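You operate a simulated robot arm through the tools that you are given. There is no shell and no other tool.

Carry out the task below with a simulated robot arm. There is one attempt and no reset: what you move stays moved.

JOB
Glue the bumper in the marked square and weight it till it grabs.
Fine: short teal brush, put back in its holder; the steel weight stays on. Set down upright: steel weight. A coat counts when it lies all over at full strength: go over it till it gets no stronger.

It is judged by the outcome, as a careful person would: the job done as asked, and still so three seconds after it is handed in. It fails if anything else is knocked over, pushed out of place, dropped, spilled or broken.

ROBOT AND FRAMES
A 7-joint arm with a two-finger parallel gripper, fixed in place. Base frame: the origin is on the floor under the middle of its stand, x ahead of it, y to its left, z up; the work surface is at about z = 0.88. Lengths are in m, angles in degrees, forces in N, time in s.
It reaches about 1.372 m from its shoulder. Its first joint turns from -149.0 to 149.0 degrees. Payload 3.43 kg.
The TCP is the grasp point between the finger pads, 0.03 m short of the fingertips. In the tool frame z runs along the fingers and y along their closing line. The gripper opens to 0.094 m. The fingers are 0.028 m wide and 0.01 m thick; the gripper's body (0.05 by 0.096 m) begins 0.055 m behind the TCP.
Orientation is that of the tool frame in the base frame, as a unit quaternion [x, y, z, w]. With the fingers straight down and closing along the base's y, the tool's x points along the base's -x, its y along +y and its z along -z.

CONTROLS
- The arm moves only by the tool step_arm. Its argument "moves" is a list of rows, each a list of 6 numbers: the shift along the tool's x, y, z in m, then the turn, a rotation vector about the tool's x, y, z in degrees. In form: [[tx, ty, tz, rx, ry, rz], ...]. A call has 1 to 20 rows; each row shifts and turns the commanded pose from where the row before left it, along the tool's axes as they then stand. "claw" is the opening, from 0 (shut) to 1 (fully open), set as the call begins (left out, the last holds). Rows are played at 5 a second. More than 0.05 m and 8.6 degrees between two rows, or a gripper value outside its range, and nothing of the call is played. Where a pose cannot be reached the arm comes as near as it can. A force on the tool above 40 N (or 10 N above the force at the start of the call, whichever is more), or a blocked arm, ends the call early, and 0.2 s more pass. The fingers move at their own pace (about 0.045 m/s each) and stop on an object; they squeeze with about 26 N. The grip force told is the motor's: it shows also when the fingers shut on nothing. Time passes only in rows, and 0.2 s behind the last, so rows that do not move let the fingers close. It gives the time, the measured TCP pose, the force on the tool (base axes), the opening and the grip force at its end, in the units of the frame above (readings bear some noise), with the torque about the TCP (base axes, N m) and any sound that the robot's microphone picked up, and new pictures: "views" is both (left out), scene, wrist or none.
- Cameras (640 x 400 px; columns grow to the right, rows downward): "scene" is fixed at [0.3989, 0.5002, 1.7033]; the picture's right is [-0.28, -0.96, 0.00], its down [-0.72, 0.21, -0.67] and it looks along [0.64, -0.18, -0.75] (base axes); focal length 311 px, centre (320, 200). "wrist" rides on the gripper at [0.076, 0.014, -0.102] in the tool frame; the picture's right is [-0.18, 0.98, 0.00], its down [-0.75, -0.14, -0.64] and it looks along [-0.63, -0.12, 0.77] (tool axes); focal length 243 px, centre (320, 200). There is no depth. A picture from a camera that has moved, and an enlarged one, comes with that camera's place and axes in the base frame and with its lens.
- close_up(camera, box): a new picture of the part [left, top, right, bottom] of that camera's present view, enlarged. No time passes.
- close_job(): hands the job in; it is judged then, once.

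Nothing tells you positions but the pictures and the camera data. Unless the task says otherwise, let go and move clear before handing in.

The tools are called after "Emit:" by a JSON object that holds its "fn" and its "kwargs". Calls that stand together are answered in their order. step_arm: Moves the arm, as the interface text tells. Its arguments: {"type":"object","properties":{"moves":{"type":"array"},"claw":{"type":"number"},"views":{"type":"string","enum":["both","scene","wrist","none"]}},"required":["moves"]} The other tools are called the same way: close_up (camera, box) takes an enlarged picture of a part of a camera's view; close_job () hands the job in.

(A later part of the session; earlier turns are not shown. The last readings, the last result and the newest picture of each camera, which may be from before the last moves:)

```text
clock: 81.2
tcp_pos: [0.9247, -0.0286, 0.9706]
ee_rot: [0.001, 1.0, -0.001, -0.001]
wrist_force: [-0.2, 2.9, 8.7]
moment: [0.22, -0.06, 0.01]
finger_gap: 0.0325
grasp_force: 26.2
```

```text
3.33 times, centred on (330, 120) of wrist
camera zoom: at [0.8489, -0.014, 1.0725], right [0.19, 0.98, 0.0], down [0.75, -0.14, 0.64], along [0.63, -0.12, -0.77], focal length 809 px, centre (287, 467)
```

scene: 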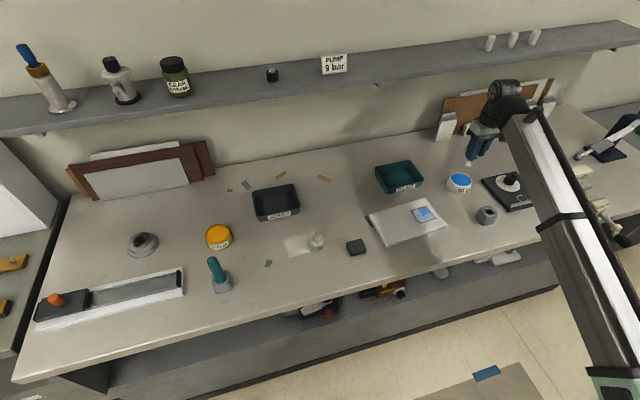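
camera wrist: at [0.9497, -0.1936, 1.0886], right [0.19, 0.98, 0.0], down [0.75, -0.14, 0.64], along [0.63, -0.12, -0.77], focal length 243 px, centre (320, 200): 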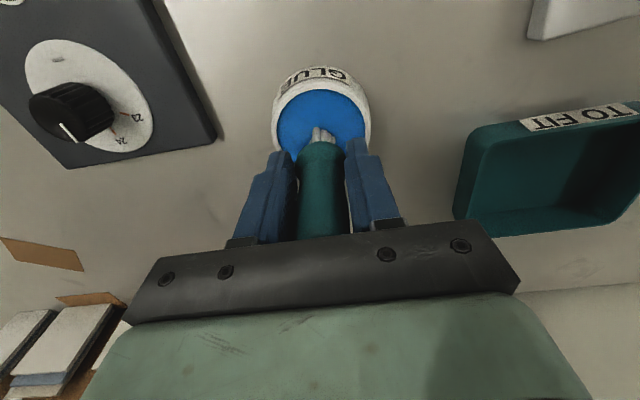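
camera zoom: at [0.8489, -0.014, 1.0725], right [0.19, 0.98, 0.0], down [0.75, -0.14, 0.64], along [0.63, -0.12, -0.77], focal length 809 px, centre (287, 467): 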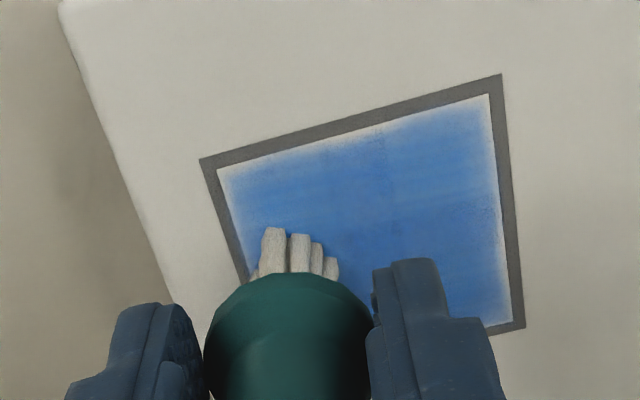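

The near and middle bands no longer visibly darken. I'll continue over the far band and then do a crosswise pass for evenness.

Emit:
{"fn": "step_arm", "kwargs": {"moves": [[-0.009, 0.0008, 0.0003, 0, 0, 0], [0.0003, 0.004, 0, 0, 0, 0], [0.0007, 0.008, 0, 0, 0, 0], [0.0008, 0.009, 0, 0, 0, 0], [0.0008, 0.009, 0, 0, 0, 0], [0.0007, 0.008, 0, 0, 0, 0], [0.0003, 0.003, 0, 0, 0, 0], [-0.009, 0.0008, 0, 0, 0, 0], [-0.0003, -0.003, 0, 0, 0, 0], [-0.0007, -0.008, 0, 0, 0, 0], [-0.0008, -0.009, 0, 0, 0, 0], [-0.0008, -0.009, 0, 0, 0, 0], [-0.0007, -0.008, 0, 0, 0, 0], [-0.0003, -0.004, 0, 0, 0, 0]], "views": "none"}}

Emit:
{"fn": "step_arm", "kwargs": {"moves": [[0.0003, 0.004, 0, 0, 0, 0], [0.0007, 0.008, 0, 0, 0, 0], [0.0008, 0.009, 0, 0, 0, 0], [0.0008, 0.009, 0, 0, 0, 0], [0.0007, 0.008, 0, 0, 0, 0], [0.0003, 0.003, 0, 0, 0, 0], [0.004, -0.0003, 0, 0, 0, 0], [0.008, -0.0007, 0, 0, 0, 0], [0.009, -0.0008, 0, 0, 0, 0], [0.009, -0.0008, 0, 0, 0, 0], [0.005, -0.0005, 0, 0, 0, 0], [0.002, -0.0002, 0, 0, 0, 0]], "views": "wrist"}}

Emit:
{"fn": "close_up", "kwargs": {"camera": "scene", "box": [390, 190, 460, 240]}}

Emit:
{"fn": "close_up", "kwargs": {"camera": "wrist", "box": [240, 60, 420, 180]}}

```text
clock: 84.2
tcp_pos: [0.9434, -0.0297, 0.9689]
ee_rot: [0.001, 1.0, 0.0, -0.002]
wrist_force: [-0.7, 0.6, 5.0]
moment: [0.1, -0.05, 0.03]
finger_gap: 0.0323
grasp_force: 26.1
```

```text
clock: 86.8
tcp_pos: [0.9035, 0.0094, 0.9697]
ee_rot: [0.002, 1.0, 0.0, 0.0]
wrist_force: [4.2, -0.1, 12.7]
moment: [0.06, -0.34, 0.01]
finger_gap: 0.0325
grasp_force: 25.6
camera wrist: at [0.8265, 0.0252, 1.0721], right [0.19, 0.98, 0.0], down [0.75, -0.14, 0.64], along [0.63, -0.12, -0.77], focal length 243 px, centre (320, 200)
```

wrist: 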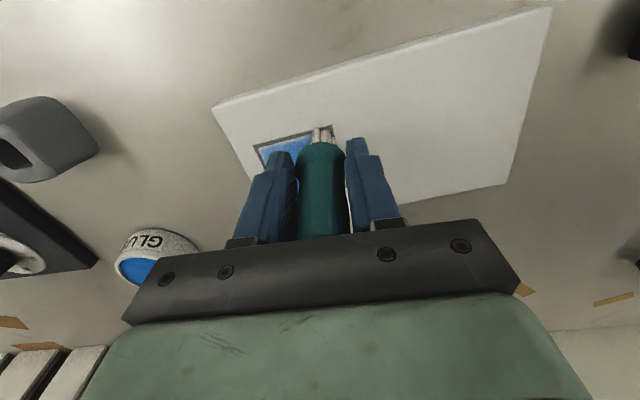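

```text
8.00 times, centred on (425, 215) of scene
camera zoom: at [0.3989, 0.5002, 1.7033], right [-0.28, -0.96, 0.0], down [-0.72, 0.21, -0.67], along [0.64, -0.18, -0.75], focal length 2486 px, centre (-520, 80)
```

zoom: 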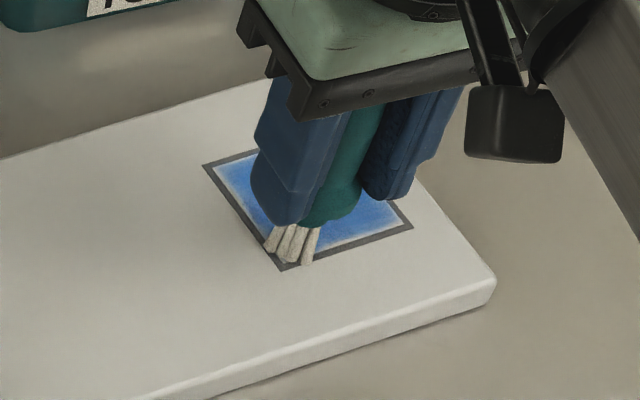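

```text
3.33 times, centred on (330, 120) of wrist
camera zoom: at [0.8265, 0.0252, 1.0721], right [0.19, 0.98, 0.0], down [0.75, -0.14, 0.64], along [0.63, -0.12, -0.77], focal length 809 px, centre (287, 467)
```

zoom: 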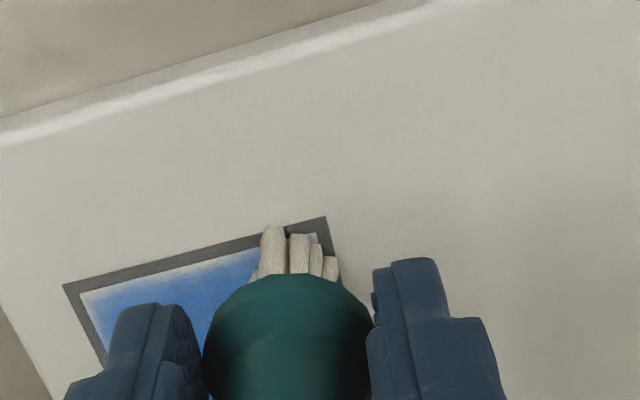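

I'll lift straight up and look at the coat in full.

Emit:
{"fn": "step_arm", "kwargs": {"moves": [[0, 0, -0.006, 0, 0, 0], [0, 0, -0.016, 0, 0, 0], [0, 0, -0.024, 0, 0, 0], [-0.004, -0.003, -0.026, 0, 0, 0], [-0.009, -0.007, -0.022, 0, 0, 0], [-0.01, -0.008, -0.012, 0, 0, 0], [-0.004, -0.002, -0.004, 0, 0, 0], [0, 0, 0, 0, 0, 0]], "views": "both"}}

Emit:
{"fn": "close_up", "kwargs": {"camera": "scene", "box": [390, 190, 460, 240]}}

Emit:
{"fn": "close_up", "kwargs": {"camera": "wrist", "box": [270, 40, 390, 140]}}

```text
clock: 88.6
tcp_pos: [0.9308, -0.0093, 1.0792]
ee_rot: [0.001, 1.0, -0.001, -0.001]
wrist_force: [-0.8, -0.2, 0.0]
moment: [-0.01, 0.0, -0.02]
finger_gap: 0.0326
grasp_force: 26.0
camera wrist: at [0.8539, 0.0056, 1.1811], right [0.19, 0.98, 0.0], down [0.76, -0.14, 0.64], along [0.63, -0.12, -0.77], focal length 243 px, centre (320, 200)
```

scene: 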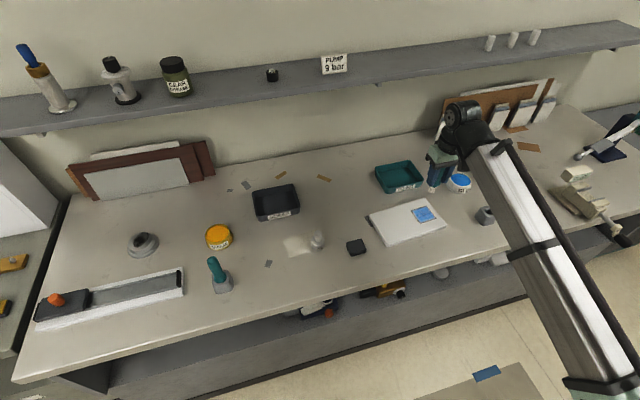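
wrist: 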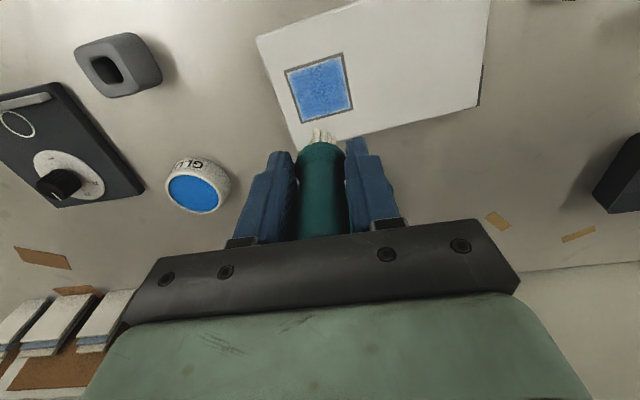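

```text
8.00 times, centred on (425, 215) of scene
camera zoom: at [0.3989, 0.5002, 1.7033], right [-0.28, -0.96, 0.0], down [-0.72, 0.21, -0.67], along [0.64, -0.18, -0.75], focal length 2486 px, centre (-520, 80)
```

zoom: 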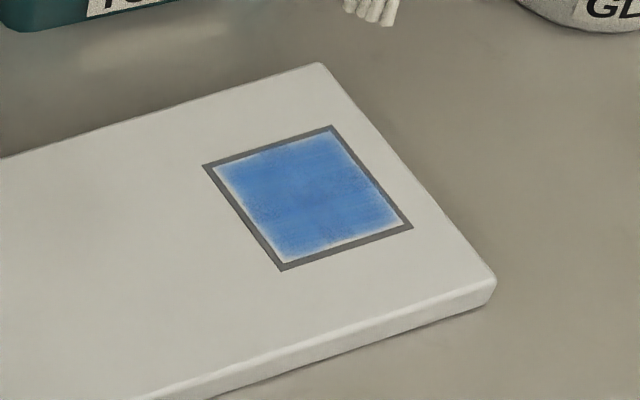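

```text
4.00 times, centred on (330, 90) of wrist
camera zoom: at [0.8539, 0.0056, 1.1811], right [0.19, 0.98, 0.0], down [0.76, -0.14, 0.64], along [0.63, -0.12, -0.77], focal length 970 px, centre (280, 640)
```

zoom: 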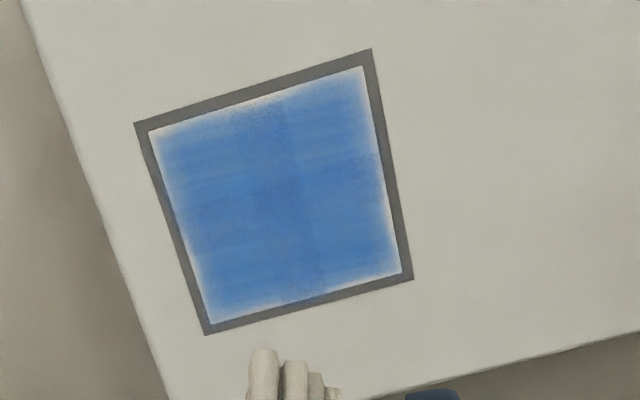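

The coat looks even at a glance. I'll zoom in closer to check for any paler areas.

Emit:
{"fn": "close_up", "kwargs": {"camera": "wrist", "box": [282, 48, 358, 126]}}

Emit:
{"fn": "close_up", "kwargs": {"camera": "scene", "box": [410, 200, 446, 228]}}

```text
5.13 times, centred on (320, 87) of wrist
camera zoom: at [0.8539, 0.0056, 1.1811], right [0.19, 0.98, 0.0], down [0.76, -0.14, 0.64], along [0.63, -0.12, -0.77], focal length 1244 px, centre (320, 780)
```

zoom: 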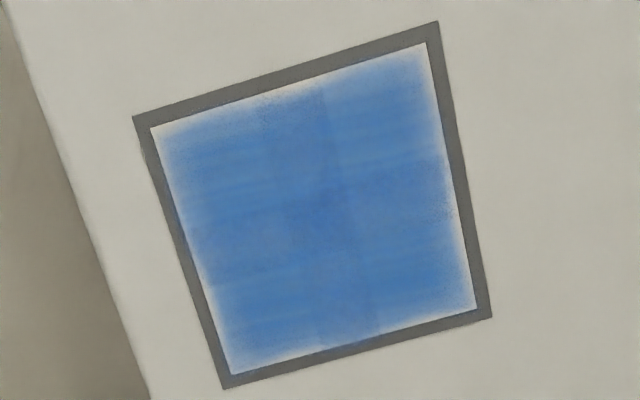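

```text
14.29 times, centred on (428, 214) of scene
camera zoom: at [0.3989, 0.5002, 1.7033], right [-0.28, -0.96, 0.0], down [-0.72, 0.21, -0.67], along [0.64, -0.18, -0.75], focal length 4438 px, centre (-1223, 0)
```

zoom: 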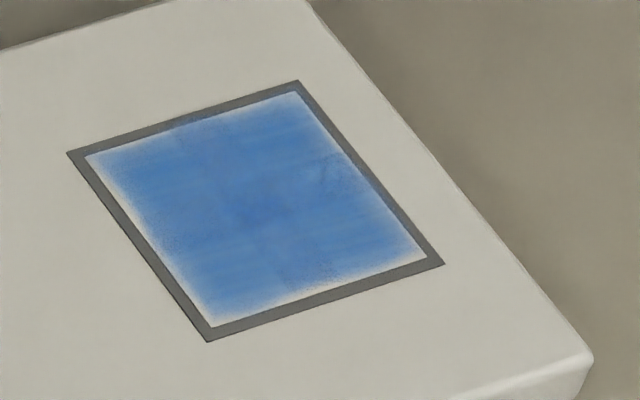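

The corner and edge areas look very slightly paler than the centre. I'll go over both side columns once more and compare.

Emit:
{"fn": "step_arm", "kwargs": {"moves": [[0.005, -0.005, 0.006, 0, 0, 0], [0.009, -0.009, 0.014, 0, 0, 0], [0.007, -0.007, 0.02, 0, 0, 0], [0.002, -0.002, 0.022, 0, 0, 0], [0, 0, 0.02, 0, 0, 0], [0, 0, 0.014, 0, 0, 0], [0, 0, 0.008, 0, 0, 0], [0, 0, 0.003, 0, 0, 0], [0, 0, 0.002, 0, 0, 0], [0, 0, 0.001, 0, 0, 0], [0, 0, 0, 0, 0, 0]], "views": "none"}}

```text
clock: 91.0
tcp_pos: [0.9083, -0.0355, 0.97]
ee_rot: [0.002, 1.0, 0.0, -0.002]
wrist_force: [-1.2, -0.9, 4.6]
moment: [-0.05, -0.01, 0.01]
finger_gap: 0.0327
grasp_force: 26.1
```

Emit:
{"fn": "step_arm", "kwargs": {"moves": [[0, 0.003, 0.0004, 0, 0, 0], [-0.004, 0.0003, 0, 0, 0, 0], [-0.008, 0.0007, 0, 0, 0, 0], [-0.009, 0.0008, 0, 0, 0, 0], [-0.009, 0.0008, 0, 0, 0, 0], [-0.006, 0.0005, 0, 0, 0, 0], [-0.003, 0.0002, 0, 0, 0, 0], [0.003, -0.0002, 0, 0, 0, 0], [0.006, -0.0005, 0, 0, 0, 0], [0.009, -0.0008, 0, 0, 0, 0], [0.009, -0.0008, 0, 0, 0, 0], [0.008, -0.0007, 0, 0, 0, 0], [0.004, -0.0003, 0, 0, 0, 0], [0, 0, 0, 0, 0, 0]], "views": "none"}}

Emit:
{"fn": "step_arm", "kwargs": {"moves": [[0.0003, 0.004, 0, 0, 0, 0], [0.0007, 0.008, 0, 0, 0, 0], [0.0008, 0.009, 0, 0, 0, 0], [0.0008, 0.009, 0, 0, 0, 0], [0.0006, 0.006, 0, 0, 0, 0], [0.0003, 0.003, 0, 0, 0, 0], [-0.004, 0.0003, 0, 0, 0, 0], [-0.008, 0.0007, 0, 0, 0, 0], [-0.009, 0.0008, 0, 0, 0, 0], [-0.009, 0.0008, 0, 0, 0, 0], [-0.006, 0.0005, 0, 0, 0, 0], [-0.003, 0.0002, 0, 0, 0, 0], [0.003, -0.0002, 0, 0, 0, 0], [0.006, -0.0005, 0, 0, 0, 0], [0.009, -0.0008, 0, 0, 0, 0], [0.009, -0.0008, 0, 0, 0, 0], [0.008, -0.0007, 0, 0, 0, 0], [0.004, -0.0003, 0, 0, 0, 0]], "views": "none"}}

Emit:
{"fn": "step_arm", "kwargs": {"moves": [[0, 0, -0.006, 0, 0, 0], [0, 0, -0.016, 0, 0, 0], [0, 0, -0.024, 0, 0, 0], [-0.004, -0.003, -0.026, 0, 0, 0], [-0.009, -0.007, -0.022, 0, 0, 0], [-0.01, -0.008, -0.012, 0, 0, 0], [-0.004, -0.002, -0.004, 0, 0, 0], [0, 0, 0, 0, 0, 0]], "views": "wrist"}}

Emit:
{"fn": "close_up", "kwargs": {"camera": "wrist", "box": [282, 48, 358, 126]}}

Emit:
{"fn": "close_up", "kwargs": {"camera": "scene", "box": [410, 200, 446, 228]}}

```text
clock: 94.0
tcp_pos: [0.9069, -0.0316, 0.9696]
ee_rot: [0.0, 1.0, -0.001, 0.001]
wrist_force: [2.1, 1.0, 9.6]
moment: [0.06, -0.27, 0.02]
finger_gap: 0.0324
grasp_force: 25.5
```

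```text
clock: 97.8
tcp_pos: [0.9029, 0.0076, 0.9684]
ee_rot: [0.002, 1.0, -0.001, 0.0]
wrist_force: [3.1, -0.4, 8.9]
moment: [0.02, -0.22, -0.02]
finger_gap: 0.0327
grasp_force: 25.6
```

```text
clock: 99.6
tcp_pos: [0.9307, -0.012, 1.0801]
ee_rot: [0.001, 1.0, 0.0, -0.001]
wrist_force: [0.5, 0.7, 0.0]
moment: [0.03, -0.01, -0.01]
finger_gap: 0.0324
grasp_force: 25.9
camera wrist: at [0.854, 0.0037, 1.1817], right [0.19, 0.98, 0.0], down [0.76, -0.14, 0.64], along [0.63, -0.12, -0.77], focal length 243 px, centre (320, 200)
```

wrist: 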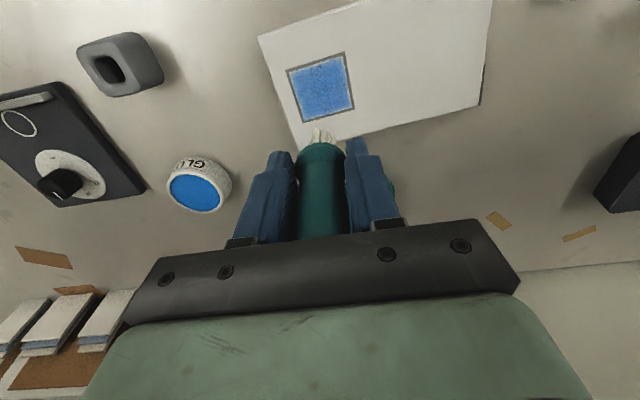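

```text
5.13 times, centred on (320, 87) of wrist
camera zoom: at [0.854, 0.0037, 1.1817], right [0.19, 0.98, 0.0], down [0.76, -0.14, 0.64], along [0.63, -0.12, -0.77], focal length 1244 px, centre (320, 780)
```

zoom: 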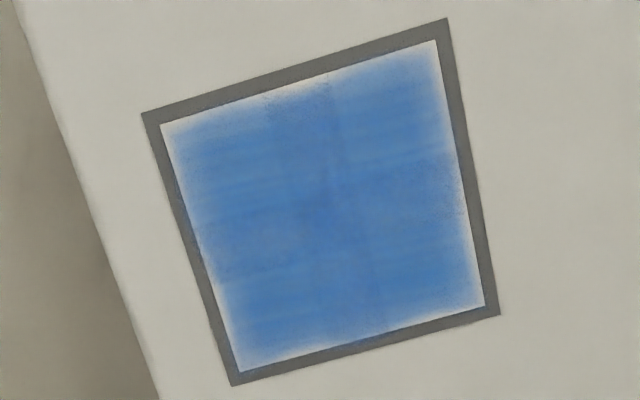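

```text
14.29 times, centred on (428, 214) of scene
camera zoom: at [0.3989, 0.5002, 1.7033], right [-0.28, -0.96, 0.0], down [-0.72, 0.21, -0.67], along [0.64, -0.18, -0.75], focal length 4438 px, centre (-1223, 0)
```

zoom: 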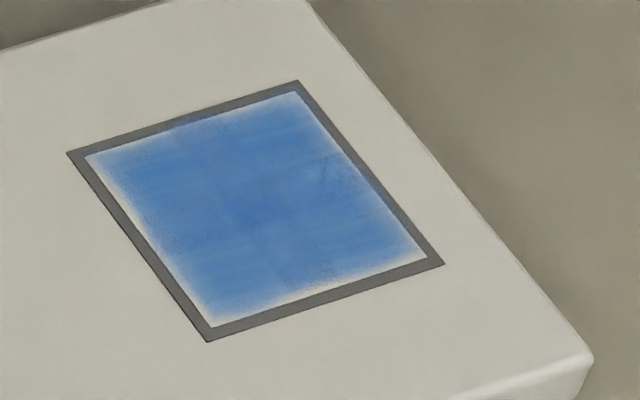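

The two comparison views are identical before and after that pass, so the coat is at full strength. Next I'll take the brush back over its holder, retracing my commanded offsets.

Emit:
{"fn": "step_arm", "kwargs": {"moves": [[0.002, -0.006, 0, 0, 0, 0], [0.006, -0.018, 0, 0, 0, 0], [0.0085, -0.025, 0, 0, 0, 0], [0.009, -0.027, 0, 0, 0, 0], [0.009, -0.027, 0, 0, 0, 0], [0.009, -0.027, 0, 0, 0, 0], [0.0085, -0.025, 0, 0, 0, 0], [0.0075, -0.021, 0, 0, 0, 0], [0.0045, -0.013, 0, 0, 0, 0], [0.002, -0.006, 0, 0, 0, 0], [0.0004, -0.0013, 0, 0, 0, 0], [0, 0, 0, 0, 0, 0]], "views": "both"}}

Emit:
{"fn": "close_up", "kwargs": {"camera": "wrist", "box": [270, 50, 370, 170]}}

Emit:
{"fn": "close_up", "kwargs": {"camera": "scene", "box": [440, 130, 580, 230]}}

```text
clock: 102.2
tcp_pos: [0.8653, -0.2078, 1.0805]
ee_rot: [0.002, 1.0, -0.001, -0.002]
wrist_force: [0.4, -0.1, -0.5]
moment: [-0.01, 0.02, -0.02]
finger_gap: 0.0322
grasp_force: 25.8
camera wrist: at [0.7887, -0.1915, 1.1827], right [0.19, 0.98, 0.0], down [0.76, -0.14, 0.64], along [0.63, -0.12, -0.77], focal length 243 px, centre (320, 200)
```

scene: 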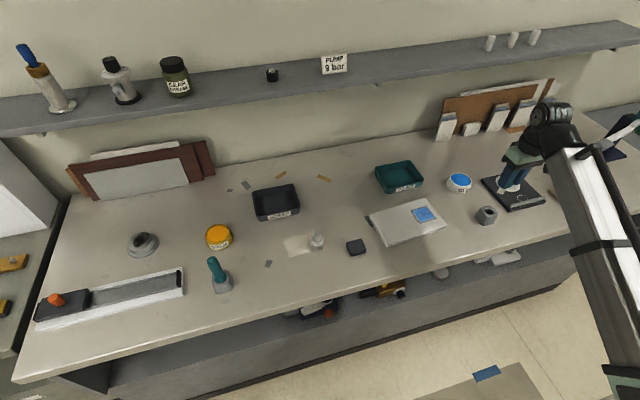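
wrist: 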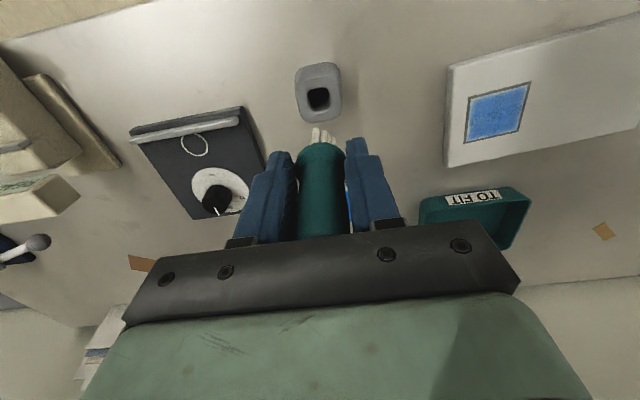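

```text
3.33 times, centred on (320, 110) of wrist
camera zoom: at [0.7887, -0.1915, 1.1827], right [0.19, 0.98, 0.0], down [0.76, -0.14, 0.64], along [0.63, -0.12, -0.77], focal length 809 px, centre (320, 500)
```

zoom: 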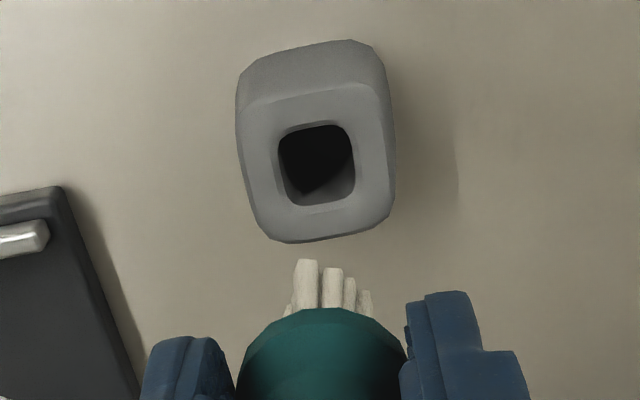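

```text
4.00 times, centred on (510, 180) of scene
camera zoom: at [0.3989, 0.5002, 1.7033], right [-0.28, -0.96, 0.0], down [-0.72, 0.21, -0.67], along [0.64, -0.18, -0.75], focal length 1243 px, centre (-440, 280)
```

zoom: 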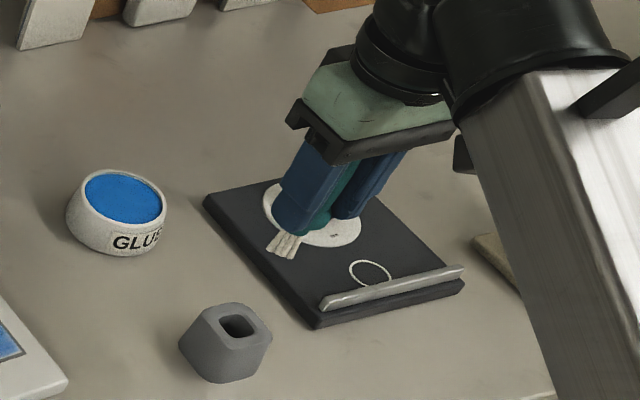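

The brush is over the holder, about 1 mm off in x and y compared with the original lift picture. I'll correct that and descend to just above the hole.

Emit:
{"fn": "step_arm", "kwargs": {"moves": [[0.0005, -0.0012, 0.006, 0, 0, 0], [0, 0, 0.016, 0, 0, 0], [0, 0, 0.02, 0, 0, 0], [0, 0, 0.018, 0, 0, 0], [0, 0, 0.01, 0, 0, 0], [0, 0, 0.004, 0, 0, 0], [0, 0, 0, 0, 0, 0]], "views": "both"}}

Emit:
{"fn": "close_up", "kwargs": {"camera": "wrist", "box": [270, 50, 370, 170]}}

Emit:
{"fn": "close_up", "kwargs": {"camera": "scene", "box": [450, 150, 550, 240]}}

```text
clock: 103.8
tcp_pos: [0.8641, -0.21, 1.0062]
ee_rot: [0.002, 1.0, -0.001, -0.001]
wrist_force: [-0.2, 0.6, -1.4]
moment: [-0.01, -0.02, -0.01]
finger_gap: 0.033
grasp_force: 26.1
camera wrist: at [0.7875, -0.1938, 1.1084], right [0.19, 0.98, 0.0], down [0.75, -0.14, 0.64], along [0.63, -0.12, -0.77], focal length 243 px, centre (320, 200)
```

scene: 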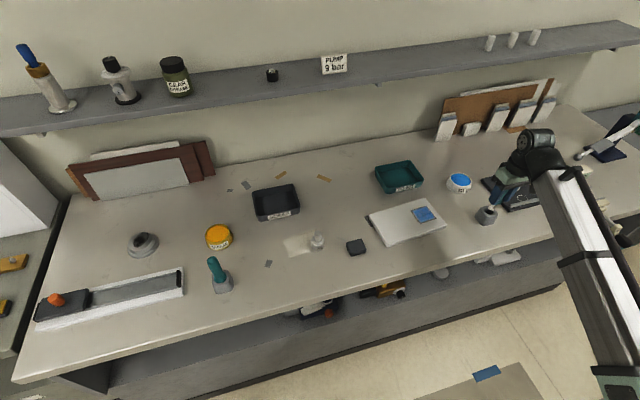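
wrist: 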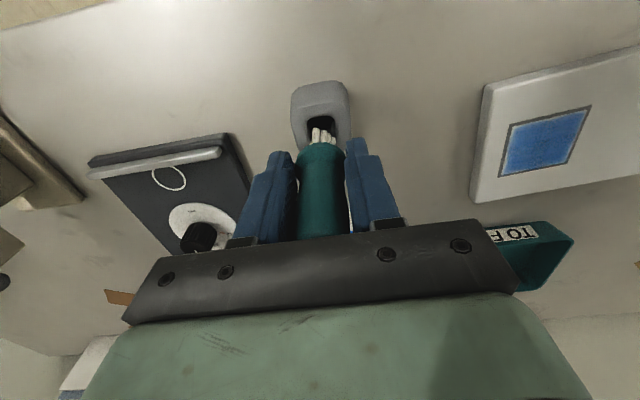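

```text
3.33 times, centred on (320, 110) of wrist
camera zoom: at [0.7875, -0.1938, 1.1084], right [0.19, 0.98, 0.0], down [0.75, -0.14, 0.64], along [0.63, -0.12, -0.77], focal length 809 px, centre (320, 500)
```

zoom: 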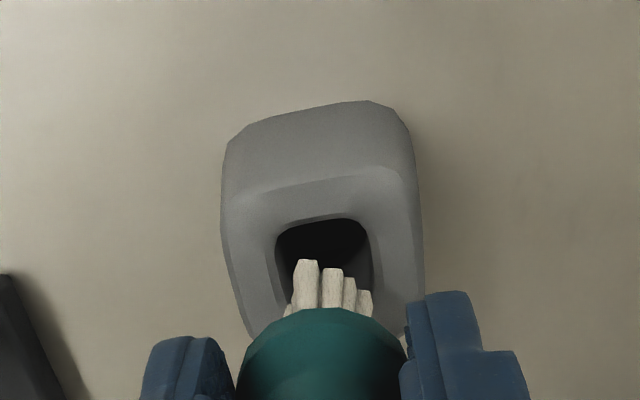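

```text
4.44 times, centred on (500, 195) of scene
camera zoom: at [0.3989, 0.5002, 1.7033], right [-0.28, -0.96, 0.0], down [-0.72, 0.21, -0.67], along [0.64, -0.18, -0.75], focal length 1381 px, centre (-480, 222)
```

zoom: 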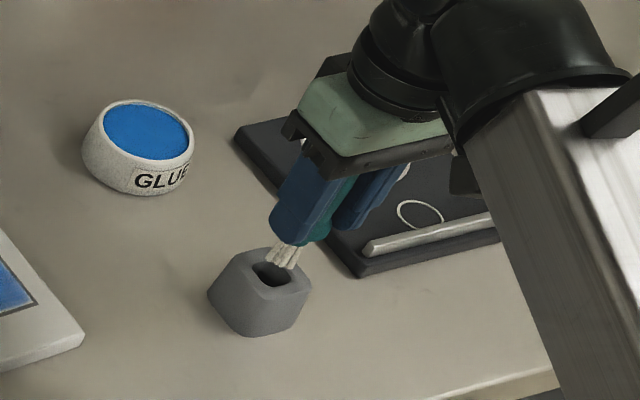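

The bristles line up with the hole. I'll nudge 0.8 mm in y and lower slowly, watching the force.

Emit:
{"fn": "step_arm", "kwargs": {"moves": [[0, 0.0008, 0.003, 0, 0, 0], [0, 0, 0.005, 0, 0, 0], [0, 0, 0.005, 0, 0, 0], [0, 0, 0.005, 0, 0, 0], [0, 0, 0.004, 0, 0, 0], [0, 0, 0, 0, 0, 0]], "views": "wrist"}}

Emit:
{"fn": "close_up", "kwargs": {"camera": "scene", "box": [450, 150, 550, 240]}}

Emit:
{"fn": "close_up", "kwargs": {"camera": "wrist", "box": [270, 70, 370, 190]}}

```text
clock: 105.2
tcp_pos: [0.863, -0.2095, 0.9835]
ee_rot: [0.002, 1.0, -0.001, -0.002]
wrist_force: [-0.3, 0.0, -0.7]
moment: [-0.01, 0.02, -0.02]
finger_gap: 0.0324
grasp_force: 25.5
camera wrist: at [0.7868, -0.1925, 1.0863], right [0.19, 0.98, 0.0], down [0.75, -0.14, 0.64], along [0.63, -0.12, -0.77], focal length 243 px, centre (320, 200)
```

wrist: 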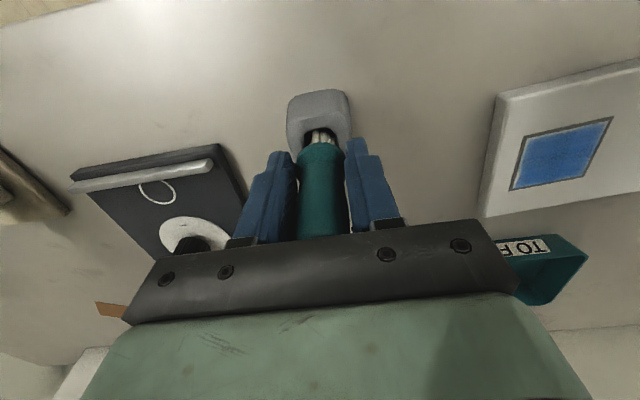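

```text
4.44 times, centred on (500, 195) of scene
camera zoom: at [0.3989, 0.5002, 1.7033], right [-0.28, -0.96, 0.0], down [-0.72, 0.21, -0.67], along [0.64, -0.18, -0.75], focal length 1381 px, centre (-480, 222)
```

zoom: 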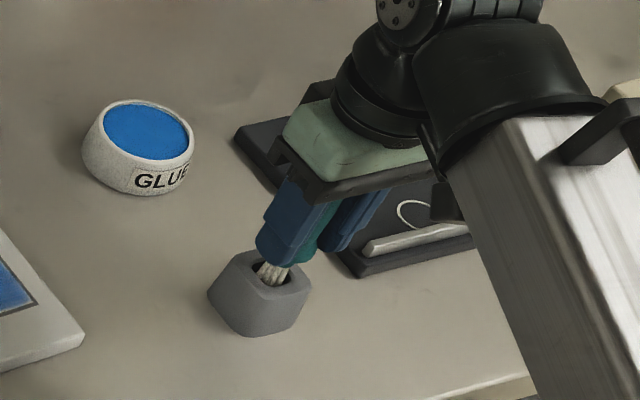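

```text
3.33 times, centred on (320, 130) of wrist
camera zoom: at [0.7868, -0.1925, 1.0863], right [0.19, 0.98, 0.0], down [0.75, -0.14, 0.64], along [0.63, -0.12, -0.77], focal length 809 px, centre (320, 433)
```

zoom: 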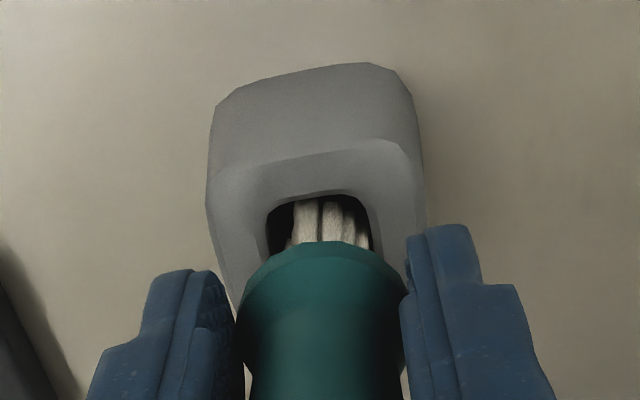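

The bristles are entering cleanly with no force. I'll continue down toward the seat.

Emit:
{"fn": "step_arm", "kwargs": {"moves": [[0, 0, 0.005, 0, 0, 0], [0, 0, 0.005, 0, 0, 0], [0, 0, 0.005, 0, 0, 0], [0, 0, 0.004, 0, 0, 0], [0, 0, 0.002, 0, 0, 0], [0, 0, 0.001, 0, 0, 0], [0, 0, 0, 0, 0, 0]], "views": "wrist"}}

Emit:
{"fn": "close_up", "kwargs": {"camera": "scene", "box": [450, 150, 550, 240]}}

Emit:
{"fn": "close_up", "kwargs": {"camera": "wrist", "box": [270, 70, 370, 190]}}

```text
clock: 106.8
tcp_pos: [0.8658, -0.2092, 0.9619]
ee_rot: [0.001, 1.0, -0.001, -0.001]
wrist_force: [-0.3, 0.1, -0.7]
moment: [-0.04, -0.04, -0.01]
finger_gap: 0.0325
grasp_force: 26.0
camera wrist: at [0.7878, -0.1925, 1.0642], right [0.19, 0.98, 0.0], down [0.76, -0.14, 0.64], along [0.63, -0.12, -0.77], focal length 243 px, centre (320, 200)
```

wrist: 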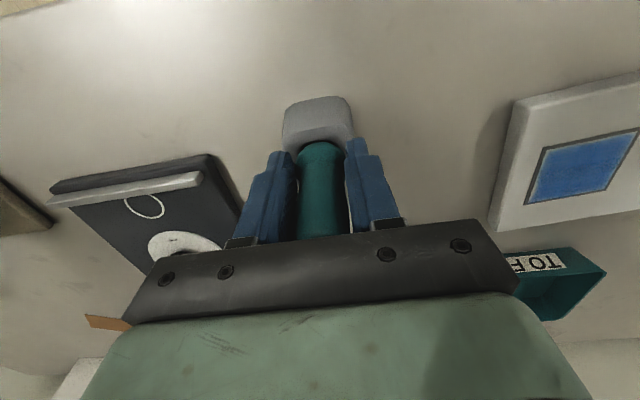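

```text
4.44 times, centred on (500, 195) of scene
camera zoom: at [0.3989, 0.5002, 1.7033], right [-0.28, -0.96, 0.0], down [-0.72, 0.21, -0.67], along [0.64, -0.18, -0.75], focal length 1381 px, centre (-480, 222)
```

zoom: 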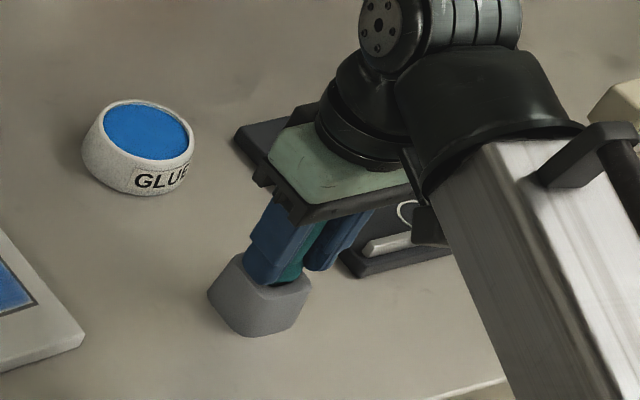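

```text
3.33 times, centred on (320, 130) of wrist
camera zoom: at [0.7878, -0.1925, 1.0642], right [0.19, 0.98, 0.0], down [0.76, -0.14, 0.64], along [0.63, -0.12, -0.77], focal length 809 px, centre (320, 433)
```

zoom: 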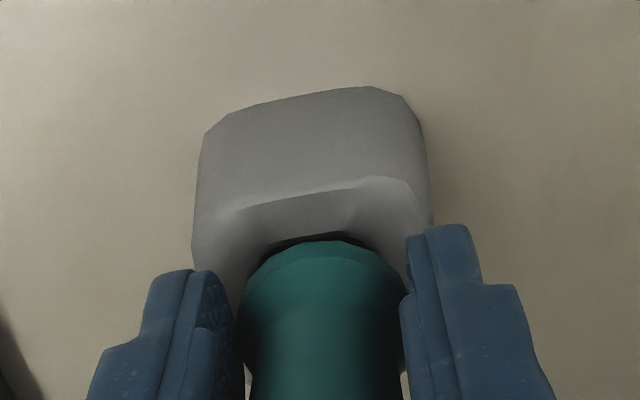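

A few millimetres remain. I'll go down in 1 mm steps until I feel the seat.

Emit:
{"fn": "step_arm", "kwargs": {"moves": [[0, 0, 0.0015, 0, 0, 0], [0, 0, 0.0015, 0, 0, 0], [0, 0, 0, 0, 0, 0]], "views": "none"}}

```text
clock: 107.6
tcp_pos: [0.8638, -0.2091, 0.9581]
ee_rot: [0.002, 1.0, -0.001, -0.002]
wrist_force: [0.1, 0.4, -0.3]
moment: [-0.03, 0.01, 0.0]
finger_gap: 0.0325
grasp_force: 26.0
```

Emit:
{"fn": "step_arm", "kwargs": {"moves": [[0, 0, 0.001, 0, 0, 0], [0, 0, 0.001, 0, 0, 0], [0, 0, 0, 0, 0, 0]], "views": "wrist"}}

Emit:
{"fn": "close_up", "kwargs": {"camera": "wrist", "box": [270, 70, 370, 190]}}

```text
clock: 108.4
tcp_pos: [0.8635, -0.2095, 0.9565]
ee_rot: [0.002, 1.0, 0.0, -0.001]
wrist_force: [-0.1, 0.1, -0.5]
moment: [0.02, 0.0, -0.03]
finger_gap: 0.0326
grasp_force: 26.0
camera wrist: at [0.7869, -0.1929, 1.059], right [0.19, 0.98, 0.0], down [0.76, -0.14, 0.64], along [0.63, -0.12, -0.77], focal length 243 px, centre (320, 200)
```

wrist: 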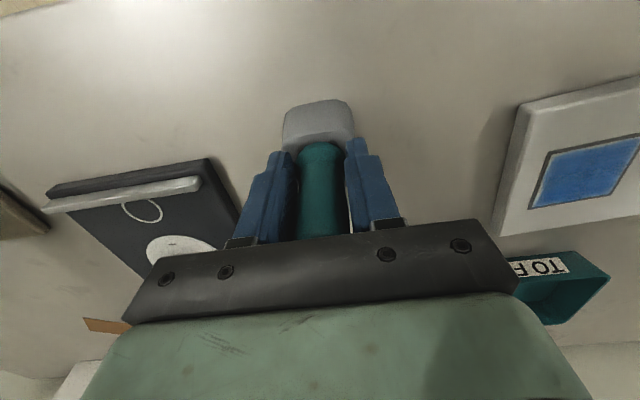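

```text
3.33 times, centred on (320, 130) of wrist
camera zoom: at [0.7869, -0.1929, 1.059], right [0.19, 0.98, 0.0], down [0.76, -0.14, 0.64], along [0.63, -0.12, -0.77], focal length 809 px, centre (320, 433)
```

zoom: 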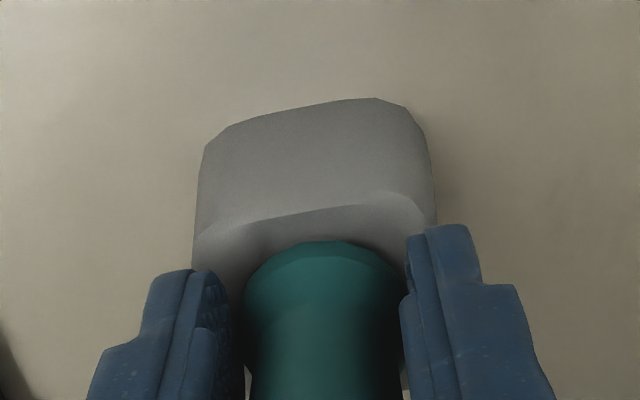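

Emit:
{"fn": "step_arm", "kwargs": {"moves": [[0, 0, 0.001, 0, 0, 0], [0, 0, 0.0007, 0, 0, 0], [0, 0, 0, 0, 0, 0]], "views": "none"}}

```text
clock: 109.2
tcp_pos: [0.8639, -0.2086, 0.955]
ee_rot: [0.001, 1.0, -0.001, -0.003]
wrist_force: [0.2, -0.8, -0.9]
moment: [-0.01, 0.01, 0.0]
finger_gap: 0.0325
grasp_force: 26.2
```

Emit:
{"fn": "step_arm", "kwargs": {"moves": [[0, 0, 0.001, 0, 0, 0], [0, 0, 0.0005, 0, 0, 0], [0, 0, 0, 0, 0, 0]], "views": "none"}}

```text
clock: 110.0
tcp_pos: [0.8631, -0.2096, 0.9537]
ee_rot: [0.002, 1.0, 0.0, -0.002]
wrist_force: [-0.1, -0.4, 0.1]
moment: [-0.01, 0.03, 0.02]
finger_gap: 0.0322
grasp_force: 26.7
```

Emit:
{"fn": "step_arm", "kwargs": {"moves": [[0, 0, 0.001, 0, 0, 0], [0, 0, 0.0005, 0, 0, 0], [0, 0, 0, 0, 0, 0]], "views": "wrist"}}

Emit:
{"fn": "close_up", "kwargs": {"camera": "wrist", "box": [270, 70, 370, 190]}}

Emit:
{"fn": "close_up", "kwargs": {"camera": "scene", "box": [460, 170, 530, 230]}}

```text
clock: 110.8
tcp_pos: [0.862, -0.2084, 0.9528]
ee_rot: [0.002, 1.0, 0.0, 0.0]
wrist_force: [3.5, 1.0, 24.2]
moment: [0.1, -0.03, -0.02]
finger_gap: 0.0325
grasp_force: 25.6
camera wrist: at [0.7865, -0.1929, 1.0553], right [0.19, 0.98, 0.0], down [0.75, -0.14, 0.64], along [0.63, -0.12, -0.77], focal length 243 px, centre (320, 200)
```

wrist: 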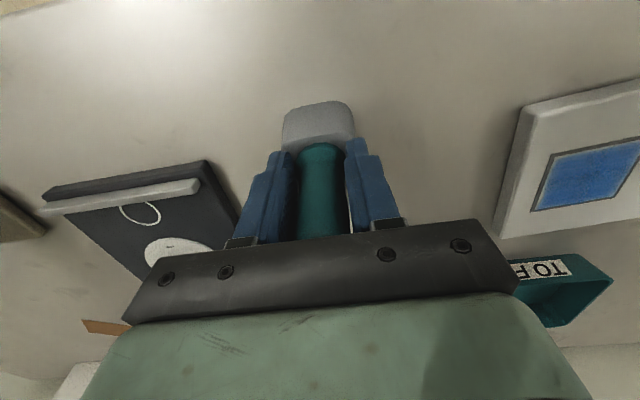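

```text
3.33 times, centred on (320, 130) of wrist
camera zoom: at [0.7865, -0.1929, 1.0553], right [0.19, 0.98, 0.0], down [0.75, -0.14, 0.64], along [0.63, -0.12, -0.77], focal length 809 px, centre (320, 433)
```

zoom: 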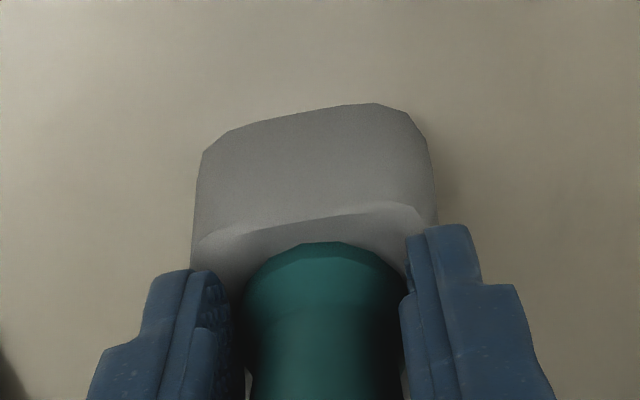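

```text
6.67 times, centred on (495, 200) of scene
camera zoom: at [0.3989, 0.5002, 1.7033], right [-0.28, -0.96, 0.0], down [-0.72, 0.21, -0.67], along [0.64, -0.18, -0.75], focal length 2071 px, centre (-847, 200)
```

zoom: 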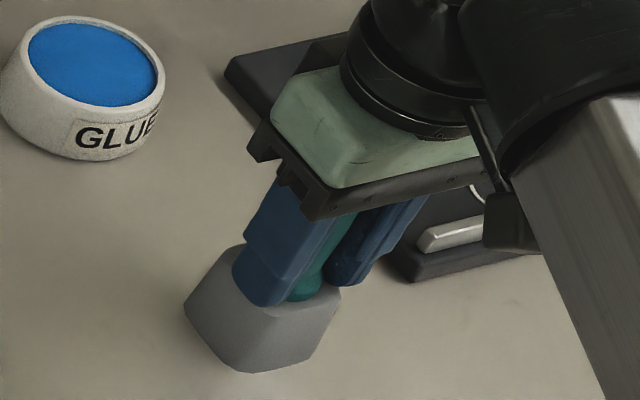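

It's seated (24 N). I'll unload about 1.5 mm and open the fingers to release the brush.

Emit:
{"fn": "step_arm", "kwargs": {"moves": [[0, 0, -0.001, 0, 0, 0], [0, 0, -0.0008, 0, 0, 0], [0, 0, 0, 0, 0, 0]], "views": "none"}}

Emit:
{"fn": "step_arm", "kwargs": {"moves": [[0, 0, 0, 0, 0, 0], [0, 0, 0, 0, 0, 0], [0, 0, 0, 0, 0, 0], [0, 0, 0, 0, 0, 0], [0, 0, 0, 0, 0, 0]], "claw": 0.8, "views": "both"}}

Emit:
{"fn": "close_up", "kwargs": {"camera": "scene", "box": [460, 170, 530, 230]}}

Emit:
{"fn": "close_up", "kwargs": {"camera": "wrist", "box": [250, 70, 390, 240]}}

```text
clock: 111.6
tcp_pos: [0.8627, -0.21, 0.9523]
ee_rot: [0.002, 1.0, -0.001, -0.002]
wrist_force: [-0.2, 0.0, -0.5]
moment: [0.0, -0.02, 0.01]
finger_gap: 0.0322
grasp_force: 25.5
```

```text
clock: 112.8
tcp_pos: [0.8633, -0.2095, 0.9535]
ee_rot: [0.002, 1.0, -0.001, -0.002]
wrist_force: [-0.6, -0.6, 0.4]
moment: [-0.01, 0.0, 0.02]
finger_gap: 0.0752
grasp_force: 0.1
camera wrist: at [0.7867, -0.1926, 1.0564], right [0.19, 0.98, 0.0], down [0.76, -0.14, 0.64], along [0.63, -0.12, -0.77], focal length 243 px, centre (320, 200)
```

scene: 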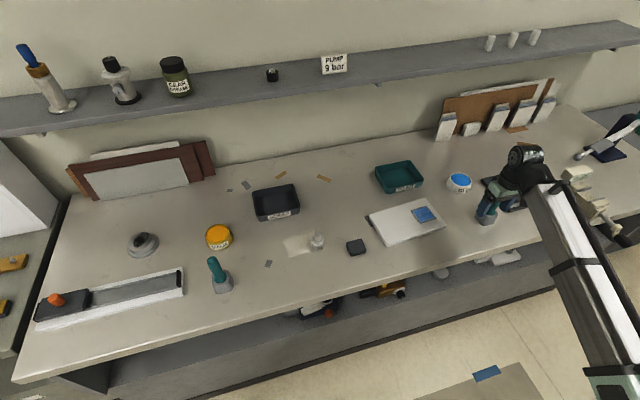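
wrist: 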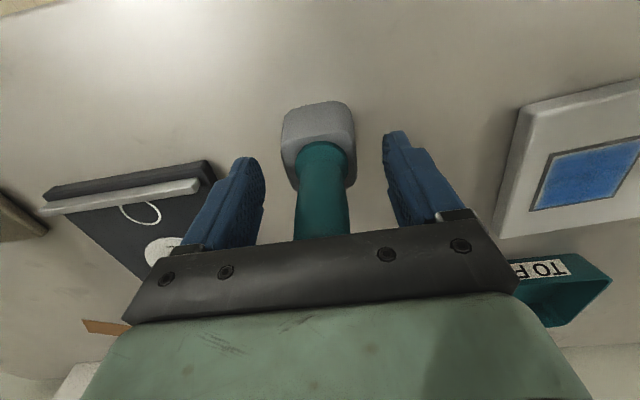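

```text
6.67 times, centred on (495, 200) of scene
camera zoom: at [0.3989, 0.5002, 1.7033], right [-0.28, -0.96, 0.0], down [-0.72, 0.21, -0.67], along [0.64, -0.18, -0.75], focal length 2071 px, centre (-847, 200)
```

zoom: 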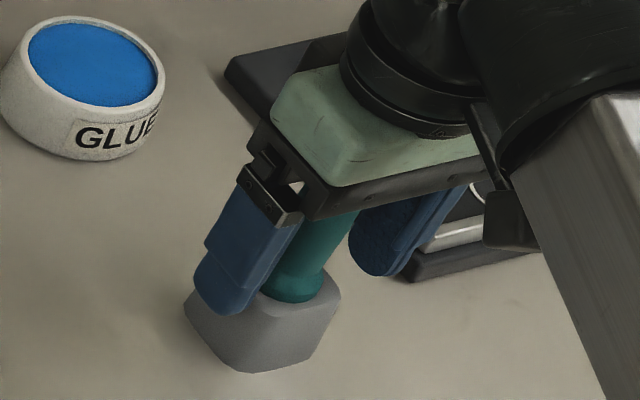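

```text
2.35 times, centred on (320, 155) of wrist
camera zoom: at [0.7867, -0.1926, 1.0564], right [0.19, 0.98, 0.0], down [0.76, -0.14, 0.64], along [0.63, -0.12, -0.77], focal length 571 px, centre (320, 306)
```

zoom: 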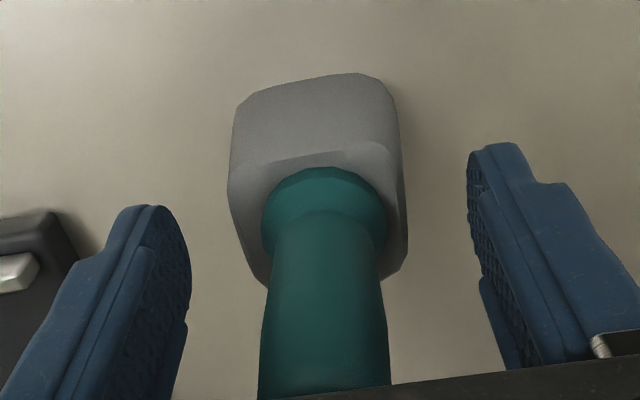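

The brush is seated upright in its holder. I'll lift clear straight up and check it.

Emit:
{"fn": "step_arm", "kwargs": {"moves": [[0, 0, -0.006, 0, 0, 0], [0, 0, -0.014, 0, 0, 0], [0, 0, -0.02, 0, 0, 0], [0, 0, -0.022, 0, 0, 0], [0, 0, -0.022, 0, 0, 0], [0, 0, -0.022, 0, 0, 0], [0, 0, -0.014, 0, 0, 0], [0, 0, -0.006, 0, 0, 0], [0, 0, 0, 0, 0, 0]], "views": "both"}}

Emit:
{"fn": "close_up", "kwargs": {"camera": "scene", "box": [460, 180, 524, 240]}}

Emit:
{"fn": "close_up", "kwargs": {"camera": "scene", "box": [280, 220, 380, 270]}}

```text
clock: 114.8
tcp_pos: [0.8618, -0.2074, 1.0794]
ee_rot: [0.002, 1.0, 0.0, -0.002]
wrist_force: [-1.2, 0.1, 0.3]
moment: [0.02, 0.0, 0.03]
finger_gap: 0.0748
grasp_force: 0.1
camera wrist: at [0.7865, -0.1928, 1.1829], right [0.19, 0.98, 0.0], down [0.76, -0.14, 0.64], along [0.63, -0.12, -0.77], focal length 243 px, centre (320, 200)
```

scene: 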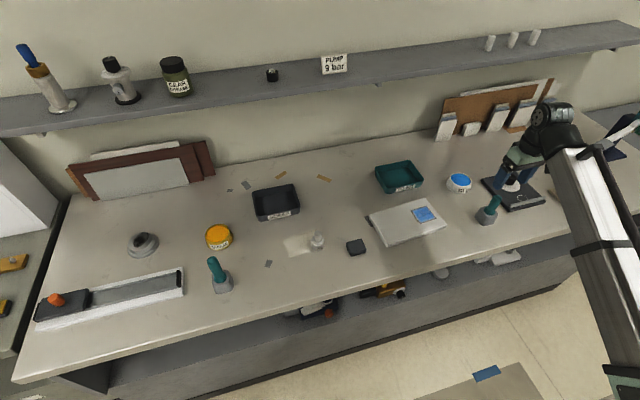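
wrist: 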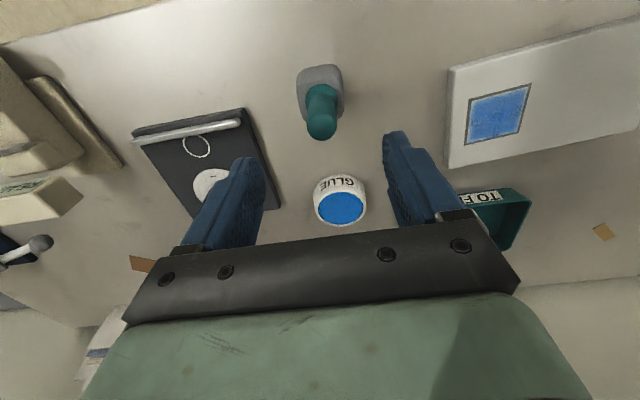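

```text
6.67 times, centred on (492, 210) of scene
camera zoom: at [0.3989, 0.5002, 1.7033], right [-0.28, -0.96, 0.0], down [-0.72, 0.21, -0.67], along [0.64, -0.18, -0.75], focal length 2071 px, centre (-827, 133)
```

zoom: 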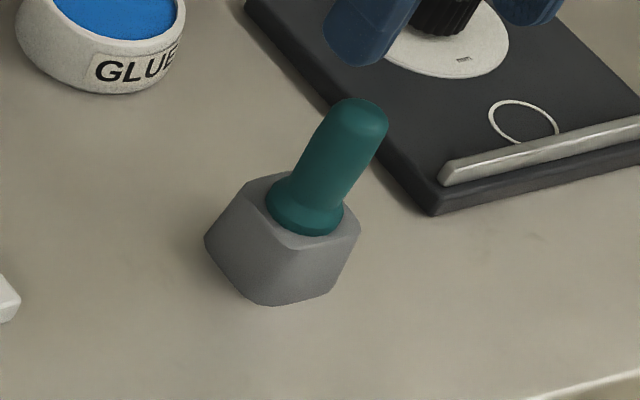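

```text
6.40 times, centred on (330, 245) of scene
camera zoom: at [0.3989, 0.5002, 1.7033], right [-0.28, -0.96, 0.0], down [-0.72, 0.21, -0.67], along [0.64, -0.18, -0.75], focal length 1988 px, centre (256, -88)
```

zoom: 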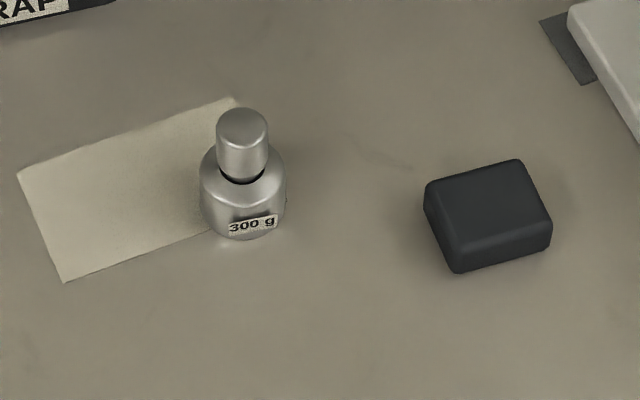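

The brush stands exactly as it did at the start. The bumper is the dark block near (0.876, 0.245), about 0.047 × 0.036 × 0.02 m. I'll arc over the bench to a spot above it.

Emit:
{"fn": "step_arm", "kwargs": {"moves": [[-0.006, 0.006, 0, 0, 0, 0], [-0.01, 0.016, 0, 0, 0, 0], [-0.012, 0.024, 0, 0, 0, 0], [-0.008, 0.03, 0, 0, 0, 0], [-0.004, 0.03, 0, 0, 0, 0], [0, 0.03, 0, 0, 0, 0], [0, 0.03, 0, 0, 0, 0], [0, 0.03, 0, 0, 0, 0], [0, 0.03, 0, 0, 0, 0], [0, 0.03, 0, 0, 0, 0], [0, 0.03, 0, 0, 0, 0], [0, 0.03, 0, 0, 0, 0], [0.002, 0.03, 0, 0, 0, 0], [0.004, 0.03, 0, 0, 0, 0], [0.005, 0.03, 0, 0, 0, 0], [0.006, 0.024, 0, 0, 0, 0], [0.006, 0.014, 0, 0, 0, 0], [0.003, 0.007, 0, 0, 0, 0], [0, 0, 0, 0, 0, 0]], "claw": 1, "views": "both"}}

Emit:
{"fn": "close_up", "kwargs": {"camera": "wrist", "box": [240, 30, 420, 150]}}

```text
clock: 118.8
tcp_pos: [0.88, 0.2424, 1.0792]
ee_rot: [0.002, 1.0, -0.001, -0.002]
wrist_force: [-0.3, -0.2, -0.4]
moment: [0.01, -0.02, -0.02]
finger_gap: 0.0942
grasp_force: 0.0
camera wrist: at [0.8036, 0.2589, 1.1817], right [0.19, 0.98, 0.0], down [0.76, -0.14, 0.64], along [0.63, -0.12, -0.77], focal length 243 px, centre (320, 200)
```

scene: 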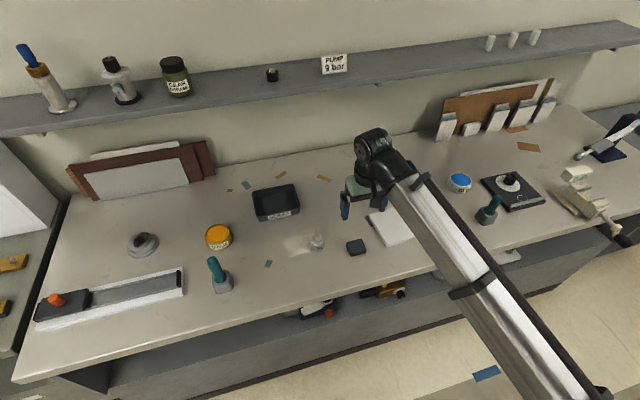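
wrist: 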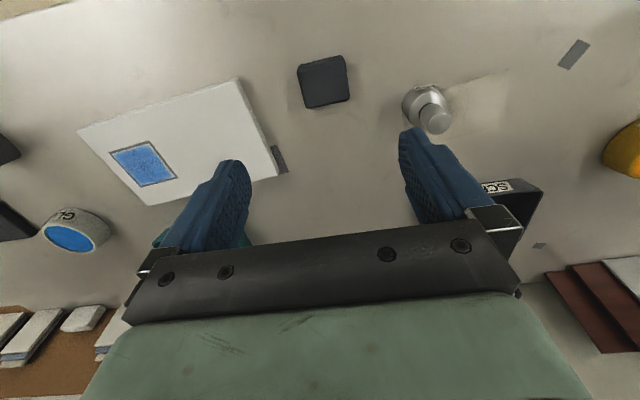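

```text
3.33 times, centred on (330, 90) of wrist
camera zoom: at [0.8036, 0.2589, 1.1817], right [0.19, 0.98, 0.0], down [0.76, -0.14, 0.64], along [0.63, -0.12, -0.77], focal length 809 px, centre (287, 567)
```

zoom: 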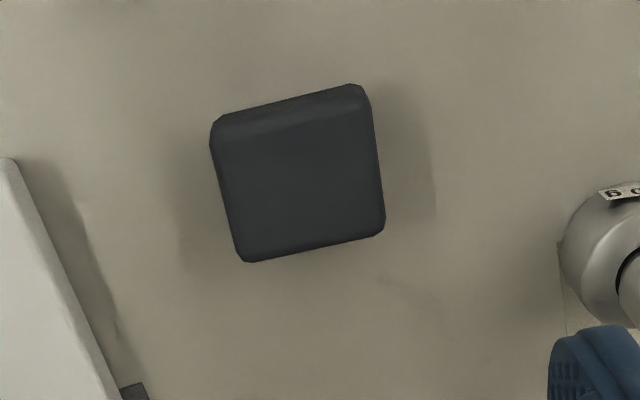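

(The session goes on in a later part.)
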